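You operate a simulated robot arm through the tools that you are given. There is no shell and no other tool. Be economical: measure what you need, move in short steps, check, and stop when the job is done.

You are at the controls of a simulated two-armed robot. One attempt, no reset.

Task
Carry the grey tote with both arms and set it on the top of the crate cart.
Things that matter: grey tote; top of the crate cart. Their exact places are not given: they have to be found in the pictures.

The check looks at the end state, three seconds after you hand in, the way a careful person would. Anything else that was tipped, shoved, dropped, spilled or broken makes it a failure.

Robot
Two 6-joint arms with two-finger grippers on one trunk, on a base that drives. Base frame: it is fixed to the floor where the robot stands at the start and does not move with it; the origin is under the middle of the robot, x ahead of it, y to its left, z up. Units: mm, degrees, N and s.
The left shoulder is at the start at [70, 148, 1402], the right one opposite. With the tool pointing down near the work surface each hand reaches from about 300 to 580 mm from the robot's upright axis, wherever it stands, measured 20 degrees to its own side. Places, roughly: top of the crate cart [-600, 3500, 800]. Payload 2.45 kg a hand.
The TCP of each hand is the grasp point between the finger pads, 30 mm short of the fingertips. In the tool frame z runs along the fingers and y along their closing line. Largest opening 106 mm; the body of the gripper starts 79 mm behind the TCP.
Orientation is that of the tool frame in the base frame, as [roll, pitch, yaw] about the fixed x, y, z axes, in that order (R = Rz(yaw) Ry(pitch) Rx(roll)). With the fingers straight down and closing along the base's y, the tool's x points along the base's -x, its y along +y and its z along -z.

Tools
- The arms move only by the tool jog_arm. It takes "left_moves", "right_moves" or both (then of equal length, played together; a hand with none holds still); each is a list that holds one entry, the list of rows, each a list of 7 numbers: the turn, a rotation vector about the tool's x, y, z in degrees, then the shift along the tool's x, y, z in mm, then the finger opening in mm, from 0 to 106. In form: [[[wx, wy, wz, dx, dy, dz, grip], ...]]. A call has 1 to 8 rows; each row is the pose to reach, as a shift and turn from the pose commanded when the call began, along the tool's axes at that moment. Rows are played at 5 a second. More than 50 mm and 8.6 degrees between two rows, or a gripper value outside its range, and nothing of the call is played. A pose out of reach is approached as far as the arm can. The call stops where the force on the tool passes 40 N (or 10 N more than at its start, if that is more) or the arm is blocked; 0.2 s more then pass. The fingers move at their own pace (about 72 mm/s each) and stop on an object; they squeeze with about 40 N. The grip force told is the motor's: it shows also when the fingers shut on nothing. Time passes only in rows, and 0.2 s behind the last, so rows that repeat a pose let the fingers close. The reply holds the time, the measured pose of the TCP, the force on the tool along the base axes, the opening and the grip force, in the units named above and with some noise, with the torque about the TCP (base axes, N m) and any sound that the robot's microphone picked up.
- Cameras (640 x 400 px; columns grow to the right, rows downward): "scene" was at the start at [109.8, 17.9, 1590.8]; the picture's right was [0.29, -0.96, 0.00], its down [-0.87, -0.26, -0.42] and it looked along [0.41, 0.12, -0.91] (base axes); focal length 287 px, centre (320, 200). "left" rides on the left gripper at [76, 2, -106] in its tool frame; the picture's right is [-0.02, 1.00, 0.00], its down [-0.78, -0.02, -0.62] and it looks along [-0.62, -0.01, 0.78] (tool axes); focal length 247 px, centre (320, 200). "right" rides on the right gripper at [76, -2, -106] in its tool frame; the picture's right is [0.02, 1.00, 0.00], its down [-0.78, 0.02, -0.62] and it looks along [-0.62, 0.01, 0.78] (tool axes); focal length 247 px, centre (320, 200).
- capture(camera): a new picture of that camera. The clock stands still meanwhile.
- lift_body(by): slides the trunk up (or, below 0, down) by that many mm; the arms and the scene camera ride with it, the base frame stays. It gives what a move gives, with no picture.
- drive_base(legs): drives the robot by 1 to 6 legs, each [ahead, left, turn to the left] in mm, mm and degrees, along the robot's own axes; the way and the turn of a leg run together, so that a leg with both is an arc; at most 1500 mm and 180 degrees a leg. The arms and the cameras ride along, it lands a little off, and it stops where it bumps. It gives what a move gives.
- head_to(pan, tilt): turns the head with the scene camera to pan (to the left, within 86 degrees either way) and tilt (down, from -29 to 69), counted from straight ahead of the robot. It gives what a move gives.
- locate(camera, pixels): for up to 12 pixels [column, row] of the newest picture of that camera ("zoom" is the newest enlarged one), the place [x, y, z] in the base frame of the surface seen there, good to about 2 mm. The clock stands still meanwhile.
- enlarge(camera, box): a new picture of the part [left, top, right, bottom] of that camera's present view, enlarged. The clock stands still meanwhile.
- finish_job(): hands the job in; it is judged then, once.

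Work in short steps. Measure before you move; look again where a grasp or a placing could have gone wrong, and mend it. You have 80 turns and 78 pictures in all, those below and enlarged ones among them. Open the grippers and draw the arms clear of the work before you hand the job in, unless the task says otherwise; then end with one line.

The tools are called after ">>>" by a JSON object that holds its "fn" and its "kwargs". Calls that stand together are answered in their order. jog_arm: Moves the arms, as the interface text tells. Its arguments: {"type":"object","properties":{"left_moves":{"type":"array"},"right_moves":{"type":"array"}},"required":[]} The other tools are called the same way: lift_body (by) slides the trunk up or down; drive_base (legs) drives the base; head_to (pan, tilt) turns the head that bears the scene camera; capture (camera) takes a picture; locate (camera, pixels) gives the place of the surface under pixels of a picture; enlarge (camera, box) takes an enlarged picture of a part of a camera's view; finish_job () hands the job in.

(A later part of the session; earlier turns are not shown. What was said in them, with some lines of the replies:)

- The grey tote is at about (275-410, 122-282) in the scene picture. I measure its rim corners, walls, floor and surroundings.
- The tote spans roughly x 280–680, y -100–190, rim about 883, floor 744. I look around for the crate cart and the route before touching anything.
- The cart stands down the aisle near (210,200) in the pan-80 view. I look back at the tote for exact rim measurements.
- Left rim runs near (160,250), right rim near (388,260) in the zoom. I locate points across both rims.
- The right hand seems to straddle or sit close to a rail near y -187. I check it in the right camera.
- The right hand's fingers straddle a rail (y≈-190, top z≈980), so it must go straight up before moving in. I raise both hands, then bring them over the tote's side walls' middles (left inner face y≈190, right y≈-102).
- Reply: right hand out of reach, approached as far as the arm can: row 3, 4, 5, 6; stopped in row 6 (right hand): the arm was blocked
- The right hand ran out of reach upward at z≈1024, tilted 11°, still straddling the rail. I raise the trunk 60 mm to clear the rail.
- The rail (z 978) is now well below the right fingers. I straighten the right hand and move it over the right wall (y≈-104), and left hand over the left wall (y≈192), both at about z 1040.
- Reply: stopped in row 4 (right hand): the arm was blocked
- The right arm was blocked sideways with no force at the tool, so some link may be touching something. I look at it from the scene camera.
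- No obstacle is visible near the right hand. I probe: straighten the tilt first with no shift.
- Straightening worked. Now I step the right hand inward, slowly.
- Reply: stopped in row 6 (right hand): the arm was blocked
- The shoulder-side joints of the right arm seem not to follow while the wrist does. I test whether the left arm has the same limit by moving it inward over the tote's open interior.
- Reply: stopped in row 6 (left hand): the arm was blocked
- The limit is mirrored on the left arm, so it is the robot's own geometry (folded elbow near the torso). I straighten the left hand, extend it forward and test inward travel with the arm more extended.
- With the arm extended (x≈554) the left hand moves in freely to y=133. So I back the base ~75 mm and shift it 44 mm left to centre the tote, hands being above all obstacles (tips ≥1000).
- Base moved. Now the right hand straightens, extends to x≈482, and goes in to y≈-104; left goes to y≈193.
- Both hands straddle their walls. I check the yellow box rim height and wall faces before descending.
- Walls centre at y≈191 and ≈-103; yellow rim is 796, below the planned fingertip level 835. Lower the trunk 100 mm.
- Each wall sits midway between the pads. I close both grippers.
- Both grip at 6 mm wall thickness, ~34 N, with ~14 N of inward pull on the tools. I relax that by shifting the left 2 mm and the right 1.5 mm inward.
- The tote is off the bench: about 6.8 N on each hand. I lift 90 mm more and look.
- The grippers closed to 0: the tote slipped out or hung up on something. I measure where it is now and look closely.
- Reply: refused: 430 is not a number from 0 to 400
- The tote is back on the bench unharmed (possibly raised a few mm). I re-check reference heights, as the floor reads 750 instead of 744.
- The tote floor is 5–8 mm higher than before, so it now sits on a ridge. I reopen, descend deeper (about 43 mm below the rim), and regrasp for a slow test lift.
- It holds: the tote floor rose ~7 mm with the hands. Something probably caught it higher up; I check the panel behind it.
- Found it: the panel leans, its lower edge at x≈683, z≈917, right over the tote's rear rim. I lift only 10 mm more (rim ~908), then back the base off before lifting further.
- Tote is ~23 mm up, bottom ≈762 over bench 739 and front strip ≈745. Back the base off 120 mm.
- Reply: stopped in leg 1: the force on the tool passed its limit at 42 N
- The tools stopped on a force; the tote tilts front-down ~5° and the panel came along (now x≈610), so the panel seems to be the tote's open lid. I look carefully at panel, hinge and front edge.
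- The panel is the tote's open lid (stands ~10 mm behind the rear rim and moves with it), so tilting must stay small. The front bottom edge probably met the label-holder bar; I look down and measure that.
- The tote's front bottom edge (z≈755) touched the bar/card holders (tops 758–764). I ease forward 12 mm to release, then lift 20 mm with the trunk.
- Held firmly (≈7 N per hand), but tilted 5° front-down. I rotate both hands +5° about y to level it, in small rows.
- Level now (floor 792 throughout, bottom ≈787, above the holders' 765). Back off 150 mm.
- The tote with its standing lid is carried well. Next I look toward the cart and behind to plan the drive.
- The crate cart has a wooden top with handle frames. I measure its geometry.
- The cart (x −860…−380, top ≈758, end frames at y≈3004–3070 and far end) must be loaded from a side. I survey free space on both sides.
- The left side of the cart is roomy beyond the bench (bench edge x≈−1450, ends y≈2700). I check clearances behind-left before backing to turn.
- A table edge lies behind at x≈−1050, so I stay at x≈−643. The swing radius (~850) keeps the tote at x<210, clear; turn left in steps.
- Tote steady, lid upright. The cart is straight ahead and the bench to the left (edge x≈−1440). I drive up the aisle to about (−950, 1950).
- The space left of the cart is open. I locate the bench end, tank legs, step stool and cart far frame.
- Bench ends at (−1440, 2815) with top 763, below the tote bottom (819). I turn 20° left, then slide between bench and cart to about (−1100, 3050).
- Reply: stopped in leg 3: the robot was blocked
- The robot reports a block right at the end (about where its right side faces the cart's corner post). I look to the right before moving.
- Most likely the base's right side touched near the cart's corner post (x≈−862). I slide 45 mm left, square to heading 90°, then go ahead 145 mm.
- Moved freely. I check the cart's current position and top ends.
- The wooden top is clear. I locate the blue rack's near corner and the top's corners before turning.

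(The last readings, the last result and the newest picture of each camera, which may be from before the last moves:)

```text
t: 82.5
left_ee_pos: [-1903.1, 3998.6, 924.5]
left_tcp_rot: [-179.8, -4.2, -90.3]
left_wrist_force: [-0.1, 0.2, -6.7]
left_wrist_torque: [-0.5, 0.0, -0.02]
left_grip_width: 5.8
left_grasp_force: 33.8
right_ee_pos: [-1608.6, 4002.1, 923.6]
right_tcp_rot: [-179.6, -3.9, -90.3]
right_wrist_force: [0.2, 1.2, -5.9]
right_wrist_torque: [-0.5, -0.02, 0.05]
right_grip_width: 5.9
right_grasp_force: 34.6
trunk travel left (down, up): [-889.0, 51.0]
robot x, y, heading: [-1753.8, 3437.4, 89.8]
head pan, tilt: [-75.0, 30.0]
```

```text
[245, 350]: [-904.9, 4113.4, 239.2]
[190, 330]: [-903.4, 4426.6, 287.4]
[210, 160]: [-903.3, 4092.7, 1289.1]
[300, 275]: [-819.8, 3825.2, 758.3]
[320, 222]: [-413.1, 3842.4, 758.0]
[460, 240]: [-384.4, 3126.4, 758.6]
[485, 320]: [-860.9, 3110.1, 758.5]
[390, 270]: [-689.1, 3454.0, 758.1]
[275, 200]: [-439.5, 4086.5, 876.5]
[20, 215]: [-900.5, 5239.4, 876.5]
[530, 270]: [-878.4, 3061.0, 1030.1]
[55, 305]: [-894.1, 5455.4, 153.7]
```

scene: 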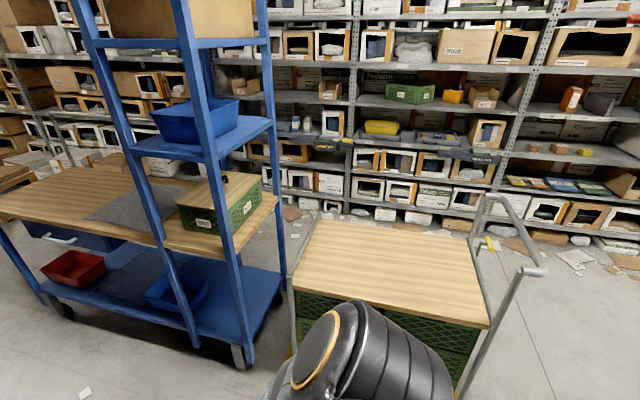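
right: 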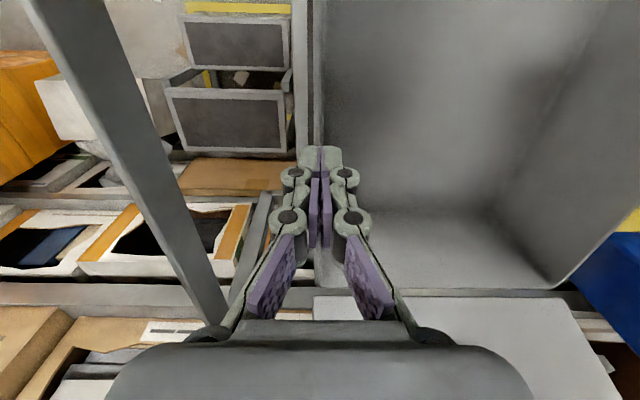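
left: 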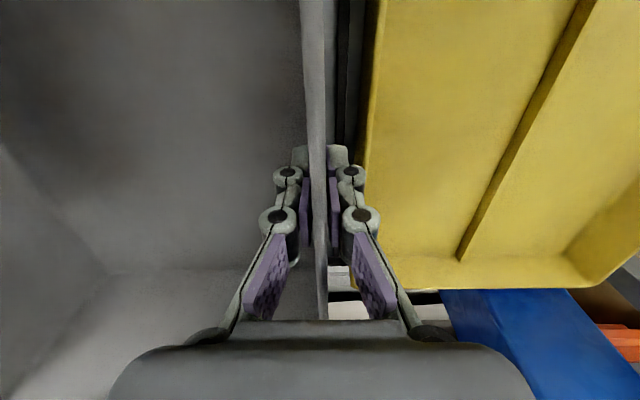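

Rack corner is 1070 mm from my axis, beyond the swing radius. Turn right 90° in steps and align to y≈3465.

>>> {"fn": "drive_base", "kwargs": {"legs": [[0, 0, -30], [0, 0, -30], [0, 0, -30]]}}

>>> {"fn": "head_to", "kwargs": {"pan": 0, "tilt": 45}}

>>> {"fn": "capture", "kwargs": {"camera": "scene"}}

```text
t: 87.3
left_ee_pos: [-1198.1, 3583.0, 922.7]
left_tcp_rot: [-179.8, -4.1, 179.6]
left_wrist_force: [1.8, 1.9, -6.0]
left_wrist_torque: [0.04, 0.45, -0.05]
left_grip_width: 6.0
left_grasp_force: 34.5
right_ee_pos: [-1195.5, 3289.5, 923.5]
right_tcp_rot: [-179.8, -3.9, 179.6]
right_wrist_force: [-0.1, 0.0, -6.3]
right_wrist_torque: [-0.02, 0.59, 0.03]
right_grip_width: 5.9
right_grasp_force: 34.1
trunk travel left (down, up): [-889.0, 51.0]
robot x, y, heading: [-1756.3, 3437.9, -0.3]
head pan, tilt: [-75.0, 30.0]
```

```text
t: 88.8
left_ee_pos: [-1198.7, 3583.9, 924.1]
left_tcp_rot: [-179.7, -4.3, 179.6]
left_wrist_force: [0.3, 0.7, -7.0]
left_wrist_torque: [0.04, 0.53, -0.02]
left_grip_width: 5.7
left_grasp_force: 34.0
right_ee_pos: [-1195.3, 3290.2, 923.9]
right_tcp_rot: [-179.7, -4.0, 179.5]
right_wrist_force: [-0.5, -0.8, -6.2]
right_wrist_torque: [-0.01, 0.44, 0.0]
right_grip_width: 6.0
right_grasp_force: 34.1
trunk travel left (down, up): [-889.0, 51.0]
robot x, y, heading: [-1758.3, 3437.0, -0.4]
head pan, tilt: [0.0, 45.0]
```

```text
23 pictures are left
```

scene: 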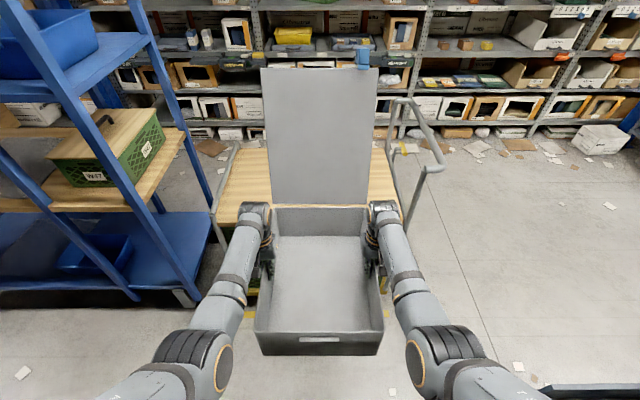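

Aligned. Tote bottom ≈819 vs top 758. I go forward 380 with a 28 mm left correction, then check.

>>> {"fn": "drive_base", "kwargs": {"legs": [[380, 28, 0.4]]}}

>>> {"fn": "capture", "kwargs": {"camera": "scene"}}

>>> {"fn": "locate", "kwargs": {"camera": "scene", "pixels": [[320, 260], [320, 300], [300, 280], [345, 280], [240, 190], [395, 190]]}}

```text
t: 91.2
left_ee_pos: [-822.7, 3609.7, 924.4]
left_tcp_rot: [-179.8, -4.1, 179.7]
left_wrist_force: [-1.2, 1.3, -6.3]
left_wrist_torque: [0.0, 0.47, -0.03]
left_grip_width: 6.0
left_grasp_force: 34.1
right_ee_pos: [-818.8, 3314.5, 924.8]
right_tcp_rot: [-179.7, -3.8, 179.5]
right_wrist_force: [0.0, -0.8, -6.2]
right_wrist_torque: [0.0, 0.56, 0.01]
right_grip_width: 5.7
right_grasp_force: 34.3
trunk travel left (down, up): [-889.0, 51.0]
robot x, y, heading: [-1379.8, 3466.4, -0.4]
head pan, tilt: [0.0, 45.0]
```

```text
22 pictures are left
```

scene: 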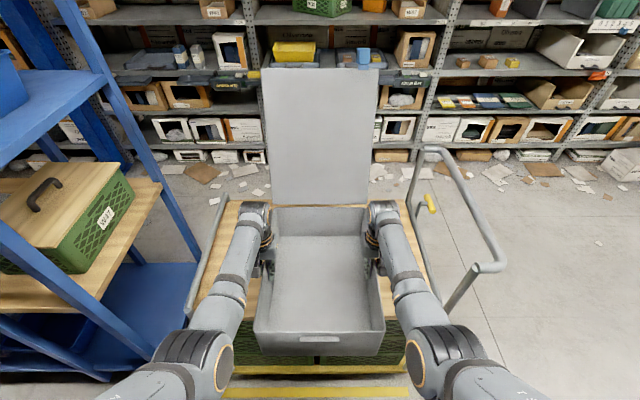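

```text
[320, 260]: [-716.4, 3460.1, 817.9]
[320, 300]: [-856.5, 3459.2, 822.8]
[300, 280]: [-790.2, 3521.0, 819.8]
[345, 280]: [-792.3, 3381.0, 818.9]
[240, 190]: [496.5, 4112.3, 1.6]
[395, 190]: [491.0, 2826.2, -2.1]
```

Tote is entering over the cart top, bottom ≈55 mm above. Forward 185 more.

>>> {"fn": "drive_base", "kwargs": {"legs": [[185, 0, 0.3]]}}

>>> {"fn": "jog_arm", "kwargs": {"left_moves": [[[0, -0.9, 0, 0, 0, 0, 0], [0, -1.8, 0, 0, 0, 0, 0], [0, -1.8, 0, 0, 0, 0, 0]]], "right_moves": [[[0, -0.9, 0, 0, 0, 0, 0], [0, -1.8, 0, 0, 0, 0, 0], [0, -1.8, 0, 0, 0, 0, 0]]]}}

>>> {"fn": "head_to", "kwargs": {"pan": 0, "tilt": 60}}

>>> {"fn": "capture", "kwargs": {"camera": "scene"}}

>>> {"fn": "locate", "kwargs": {"camera": "scene", "pixels": [[320, 150], [320, 190], [320, 230], [300, 190], [345, 190], [245, 140], [400, 140], [320, 265], [320, 272]]}}

```text
t: 92.7
left_ee_pos: [-636.4, 3608.9, 924.7]
left_tcp_rot: [-179.8, -4.2, 179.8]
left_wrist_force: [0.1, 1.8, -6.1]
left_wrist_torque: [0.02, 0.51, -0.01]
left_grip_width: 6.0
left_grasp_force: 33.6
right_ee_pos: [-632.6, 3315.8, 924.4]
right_tcp_rot: [-179.9, -3.8, 179.7]
right_wrist_force: [-0.3, -0.5, -6.6]
right_wrist_torque: [-0.03, 0.41, 0.01]
right_grip_width: 6.3
right_grasp_force: 34.7
trunk travel left (down, up): [-889.0, 51.0]
robot x, y, heading: [-1191.5, 3464.1, -0.4]
head pan, tilt: [0.0, 45.0]
```

```text
t: 93.5
left_ee_pos: [-633.4, 3609.0, 922.0]
left_tcp_rot: [-179.8, -2.5, 179.7]
left_wrist_force: [0.2, -0.2, -8.0]
left_wrist_torque: [-0.02, 0.54, -0.11]
left_grip_width: 6.2
left_grasp_force: 34.4
right_ee_pos: [-629.8, 3315.5, 922.2]
right_tcp_rot: [-179.7, -2.2, 179.7]
right_wrist_force: [0.4, 0.3, -5.9]
right_wrist_torque: [-0.01, 0.53, -0.01]
right_grip_width: 6.1
right_grasp_force: 34.4
trunk travel left (down, up): [-889.0, 51.0]
robot x, y, heading: [-1190.5, 3465.1, 0.0]
head pan, tilt: [0.0, 45.0]
```

```text
t: 94.3
left_ee_pos: [-634.0, 3608.8, 922.6]
left_tcp_rot: [-179.7, -2.6, 179.9]
left_wrist_force: [-0.4, -0.1, -6.5]
left_wrist_torque: [0.01, 0.57, -0.08]
left_grip_width: 6.0
left_grasp_force: 34.5
right_ee_pos: [-630.5, 3315.5, 923.2]
right_tcp_rot: [-179.8, -2.2, 179.7]
right_wrist_force: [-0.1, -0.8, -6.9]
right_wrist_torque: [-0.01, 0.48, 0.0]
right_grip_width: 6.0
right_grasp_force: 34.4
trunk travel left (down, up): [-889.0, 51.0]
robot x, y, heading: [-1191.6, 3464.4, -0.2]
head pan, tilt: [0.0, 60.0]
```

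```text
21 pictures are left
```

scene: 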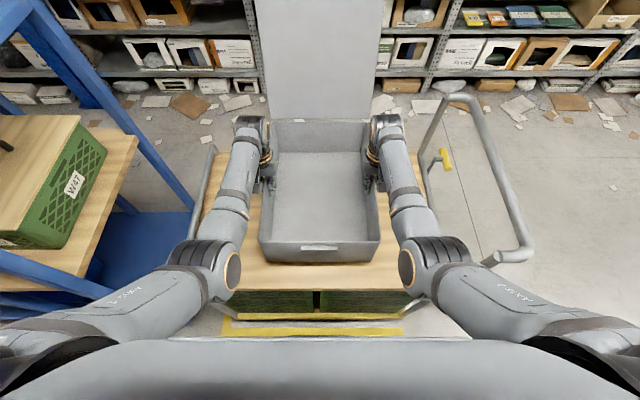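

```text
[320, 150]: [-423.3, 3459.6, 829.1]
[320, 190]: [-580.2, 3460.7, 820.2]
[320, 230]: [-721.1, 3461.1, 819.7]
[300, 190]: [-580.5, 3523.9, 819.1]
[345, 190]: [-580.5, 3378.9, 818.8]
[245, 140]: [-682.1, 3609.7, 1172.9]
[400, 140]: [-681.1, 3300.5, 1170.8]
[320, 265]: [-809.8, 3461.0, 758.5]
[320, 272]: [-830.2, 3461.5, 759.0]
```

Level and centred over the top; needs ~56 mm down. Lower the trunk 50 mm, then in small steps.

>>> {"fn": "lift_body", "kwargs": {"by": -50}}

>>> {"fn": "lift_body", "kwargs": {"by": -4}}

>>> {"fn": "lift_body", "kwargs": {"by": -2}}

```text
t: 95.2
left_ee_pos: [-634.6, 3610.0, 873.1]
left_tcp_rot: [-179.9, -2.4, 179.7]
left_wrist_force: [0.2, -0.2, -6.4]
left_wrist_torque: [0.02, 0.54, -0.05]
left_grip_width: 6.1
left_grasp_force: 34.4
right_ee_pos: [-630.6, 3315.1, 873.1]
right_tcp_rot: [-179.9, -2.1, 179.7]
right_wrist_force: [-0.1, 0.5, -6.0]
right_wrist_torque: [0.02, 0.48, 0.01]
right_grip_width: 6.2
right_grasp_force: 34.0
trunk travel left (down, up): [-839.0, 101.0]
robot x, y, heading: [-1192.8, 3469.6, 0.0]
head pan, tilt: [0.0, 60.0]
```

```text
t: 95.8
left_ee_pos: [-633.4, 3609.5, 868.6]
left_tcp_rot: [-179.8, -2.4, 179.8]
left_wrist_force: [-1.0, 0.2, -5.6]
left_wrist_torque: [0.01, 0.01, -0.09]
left_grip_width: 6.0
left_grasp_force: 34.1
right_ee_pos: [-631.0, 3315.9, 868.6]
right_tcp_rot: [-179.9, -2.2, 179.7]
right_wrist_force: [0.7, 0.2, -3.9]
right_wrist_torque: [0.0, 0.38, 0.02]
right_grip_width: 6.1
right_grasp_force: 34.2
trunk travel left (down, up): [-835.0, 105.0]
robot x, y, heading: [-1189.4, 3460.6, -0.4]
head pan, tilt: [0.0, 60.0]
```

```text
t: 96.3
left_ee_pos: [-634.7, 3609.4, 868.0]
left_tcp_rot: [-179.8, -2.2, 179.7]
left_wrist_force: [1.2, 0.5, -2.5]
left_wrist_torque: [0.01, -0.8, -0.1]
left_grip_width: 6.2
left_grasp_force: 34.0
right_ee_pos: [-630.8, 3315.4, 868.9]
right_tcp_rot: [-179.8, -1.9, 179.7]
right_wrist_force: [0.2, -0.9, 1.4]
right_wrist_torque: [-0.01, -0.69, 0.03]
right_grip_width: 5.9
right_grasp_force: 33.9
trunk travel left (down, up): [-833.0, 107.0]
robot x, y, heading: [-1191.8, 3464.2, -0.3]
head pan, tilt: [0.0, 60.0]
```

The force has mostly left the hands: the tote is resting. One more 1 mm, then check level.

>>> {"fn": "lift_body", "kwargs": {"by": -1}}

>>> {"fn": "enlarge", "kwargs": {"camera": "scene", "box": [200, 100, 440, 300]}}

>>> {"fn": "locate", "kwargs": {"camera": "zoom", "pixels": [[320, 120], [320, 180], [320, 240], [280, 180], [370, 180], [320, 310], [320, 330], [180, 330], [480, 330]]}}

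```text
t: 96.8
left_ee_pos: [-635.7, 3609.6, 867.2]
left_tcp_rot: [-179.8, -2.2, 179.8]
left_wrist_force: [3.6, 1.3, 0.4]
left_wrist_torque: [-0.02, -1.08, -0.09]
left_grip_width: 6.0
left_grasp_force: 34.7
right_ee_pos: [-631.3, 3315.3, 867.8]
right_tcp_rot: [-179.7, -1.9, 179.7]
right_wrist_force: [1.7, -1.3, 5.9]
right_wrist_torque: [-0.05, -1.08, 0.0]
right_grip_width: 6.0
right_grasp_force: 33.8
trunk travel left (down, up): [-832.0, 108.0]
robot x, y, heading: [-1191.0, 3460.4, 0.2]
head pan, tilt: [0.0, 60.0]
```

```text
2.00 times, centred on (320, 200) of scene
```

zoom: 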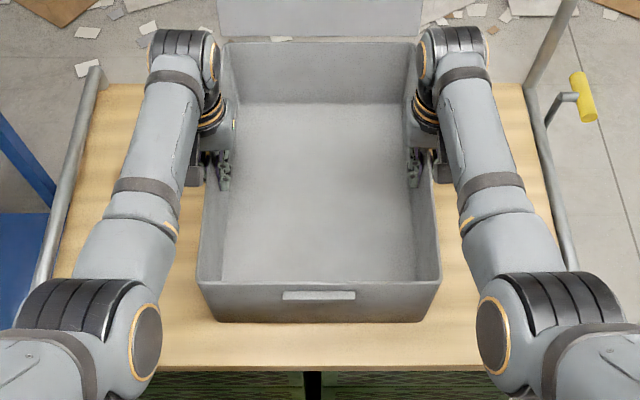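

```text
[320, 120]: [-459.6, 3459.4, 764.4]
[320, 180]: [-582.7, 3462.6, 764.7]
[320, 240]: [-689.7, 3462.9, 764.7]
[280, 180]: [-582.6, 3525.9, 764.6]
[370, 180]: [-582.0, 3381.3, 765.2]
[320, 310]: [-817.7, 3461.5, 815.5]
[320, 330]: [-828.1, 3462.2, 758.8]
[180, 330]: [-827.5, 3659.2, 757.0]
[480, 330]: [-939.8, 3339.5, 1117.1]
```

The tote rests flat (floor 764.5 everywhere on top 758.5), well inside the edges. Open both grippers.

>>> {"fn": "jog_arm", "kwargs": {"left_moves": [[[0, 0, 0, 0, 0, 0, 20], [0, 0, 0, 0, 0, 0, 40], [0, 0, 0, 0, 0, 0, 60], [0, 0, 0, 0, 0, 0, 60]]], "right_moves": [[[0, 0, 0, 0, 0, 0, 20], [0, 0, 0, 0, 0, 0, 40], [0, 0, 0, 0, 0, 0, 60], [0, 0, 0, 0, 0, 0, 60]]]}}

>>> {"fn": "lift_body", "kwargs": {"by": 105}}

>>> {"fn": "capture", "kwargs": {"camera": "scene"}}

```text
t: 97.8
left_ee_pos: [-635.8, 3609.1, 865.7]
left_tcp_rot: [-179.8, -2.3, 179.8]
left_wrist_force: [-0.1, 0.8, 0.4]
left_wrist_torque: [-0.02, 0.01, -0.01]
left_grip_width: 60.0
left_grasp_force: 0.0
right_ee_pos: [-632.0, 3316.3, 866.4]
right_tcp_rot: [-179.8, -1.9, 179.6]
right_wrist_force: [-0.1, -0.3, -0.1]
right_wrist_torque: [0.05, -0.01, -0.01]
right_grip_width: 60.0
right_grasp_force: 0.1
trunk travel left (down, up): [-832.0, 108.0]
robot x, y, heading: [-1191.8, 3466.1, -0.1]
head pan, tilt: [0.0, 60.0]
```

```text
t: 99.2
left_ee_pos: [-636.2, 3609.4, 971.6]
left_tcp_rot: [-179.8, -2.5, 179.7]
left_wrist_force: [-0.9, 0.7, 0.2]
left_wrist_torque: [-0.01, 0.02, 0.0]
left_grip_width: 60.1
left_grasp_force: 0.1
right_ee_pos: [-631.0, 3315.9, 972.0]
right_tcp_rot: [-179.8, -2.1, 179.7]
right_wrist_force: [-0.5, -0.8, 0.2]
right_wrist_torque: [0.01, 0.02, -0.03]
right_grip_width: 60.0
right_grasp_force: 0.2
trunk travel left (down, up): [-937.0, 3.0]
robot x, y, heading: [-1191.4, 3462.7, -0.1]
head pan, tilt: [0.0, 60.0]
```

```text
19 pictures are left
```

scene: 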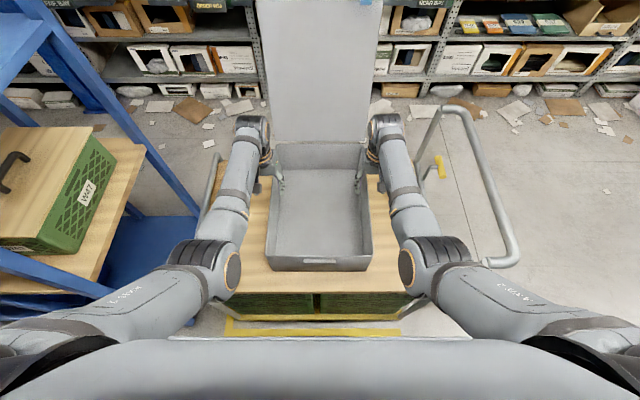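

Hands are clear above the rim (tips 942 vs rim ≈908). Back away 500 mm along the path I came, and take a final look.

>>> {"fn": "drive_base", "kwargs": {"legs": [[-500, 0, 0]]}}

>>> {"fn": "head_to", "kwargs": {"pan": 0, "tilt": 35}}

>>> {"fn": "capture", "kwargs": {"camera": "scene"}}

```text
t: 102.1
left_ee_pos: [-1139.0, 3611.7, 971.0]
left_tcp_rot: [-179.8, -2.4, 179.7]
left_wrist_force: [0.4, 0.0, 0.2]
left_wrist_torque: [0.02, -0.03, 0.04]
left_grip_width: 60.0
left_grasp_force: 0.0
right_ee_pos: [-1135.2, 3317.4, 972.1]
right_tcp_rot: [-179.7, -2.1, 179.6]
right_wrist_force: [0.4, -0.5, 0.0]
right_wrist_torque: [0.0, 0.02, 0.06]
right_grip_width: 60.2
right_grasp_force: 0.1
trunk travel left (down, up): [-937.0, 3.0]
robot x, y, heading: [-1699.4, 3465.9, -0.4]
head pan, tilt: [0.0, 60.0]
```

```text
t: 103.0
left_ee_pos: [-1140.7, 3610.8, 971.9]
left_tcp_rot: [-179.8, -2.2, 179.8]
left_wrist_force: [-1.1, -0.5, -0.6]
left_wrist_torque: [-0.03, -0.01, -0.01]
left_grip_width: 60.1
left_grasp_force: 0.1
right_ee_pos: [-1136.6, 3317.4, 971.1]
right_tcp_rot: [-179.8, -2.0, 179.6]
right_wrist_force: [0.3, 0.3, 0.2]
right_wrist_torque: [-0.01, -0.03, -0.04]
right_grip_width: 59.7
right_grasp_force: 0.0
trunk travel left (down, up): [-937.0, 3.0]
robot x, y, heading: [-1696.7, 3464.0, -0.2]
head pan, tilt: [0.0, 35.0]
```

```text
18 pictures are left
```

scene: 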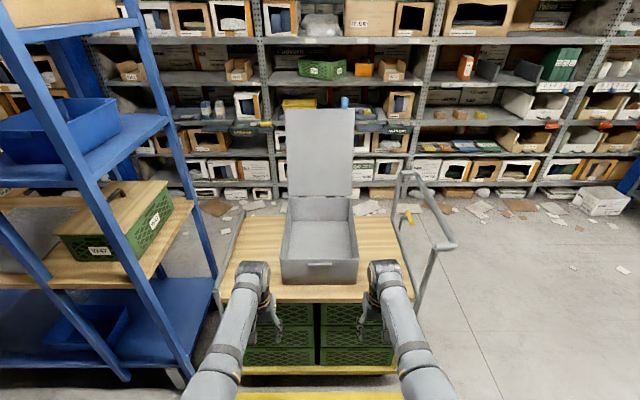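

The tote stands level on the crate cart's top, lid upright, cart and surroundings undisturbed, hands open and clear. I hand in.

>>> {"fn": "finish_job", "kwargs": {}}

```text
The job is handed in.
```

The grey tote is on top of the crate cart, sitting level and well inside the edges. Its lid is still upright, and both grippers are open and clear. On the way there, the first lift slipped out of both grippers back onto the bench, the tote later bumped the bench's label-holder bar, and the base stopped once beside the cart. In the later pictures and measurements I saw no damage and nothing clearly moved.
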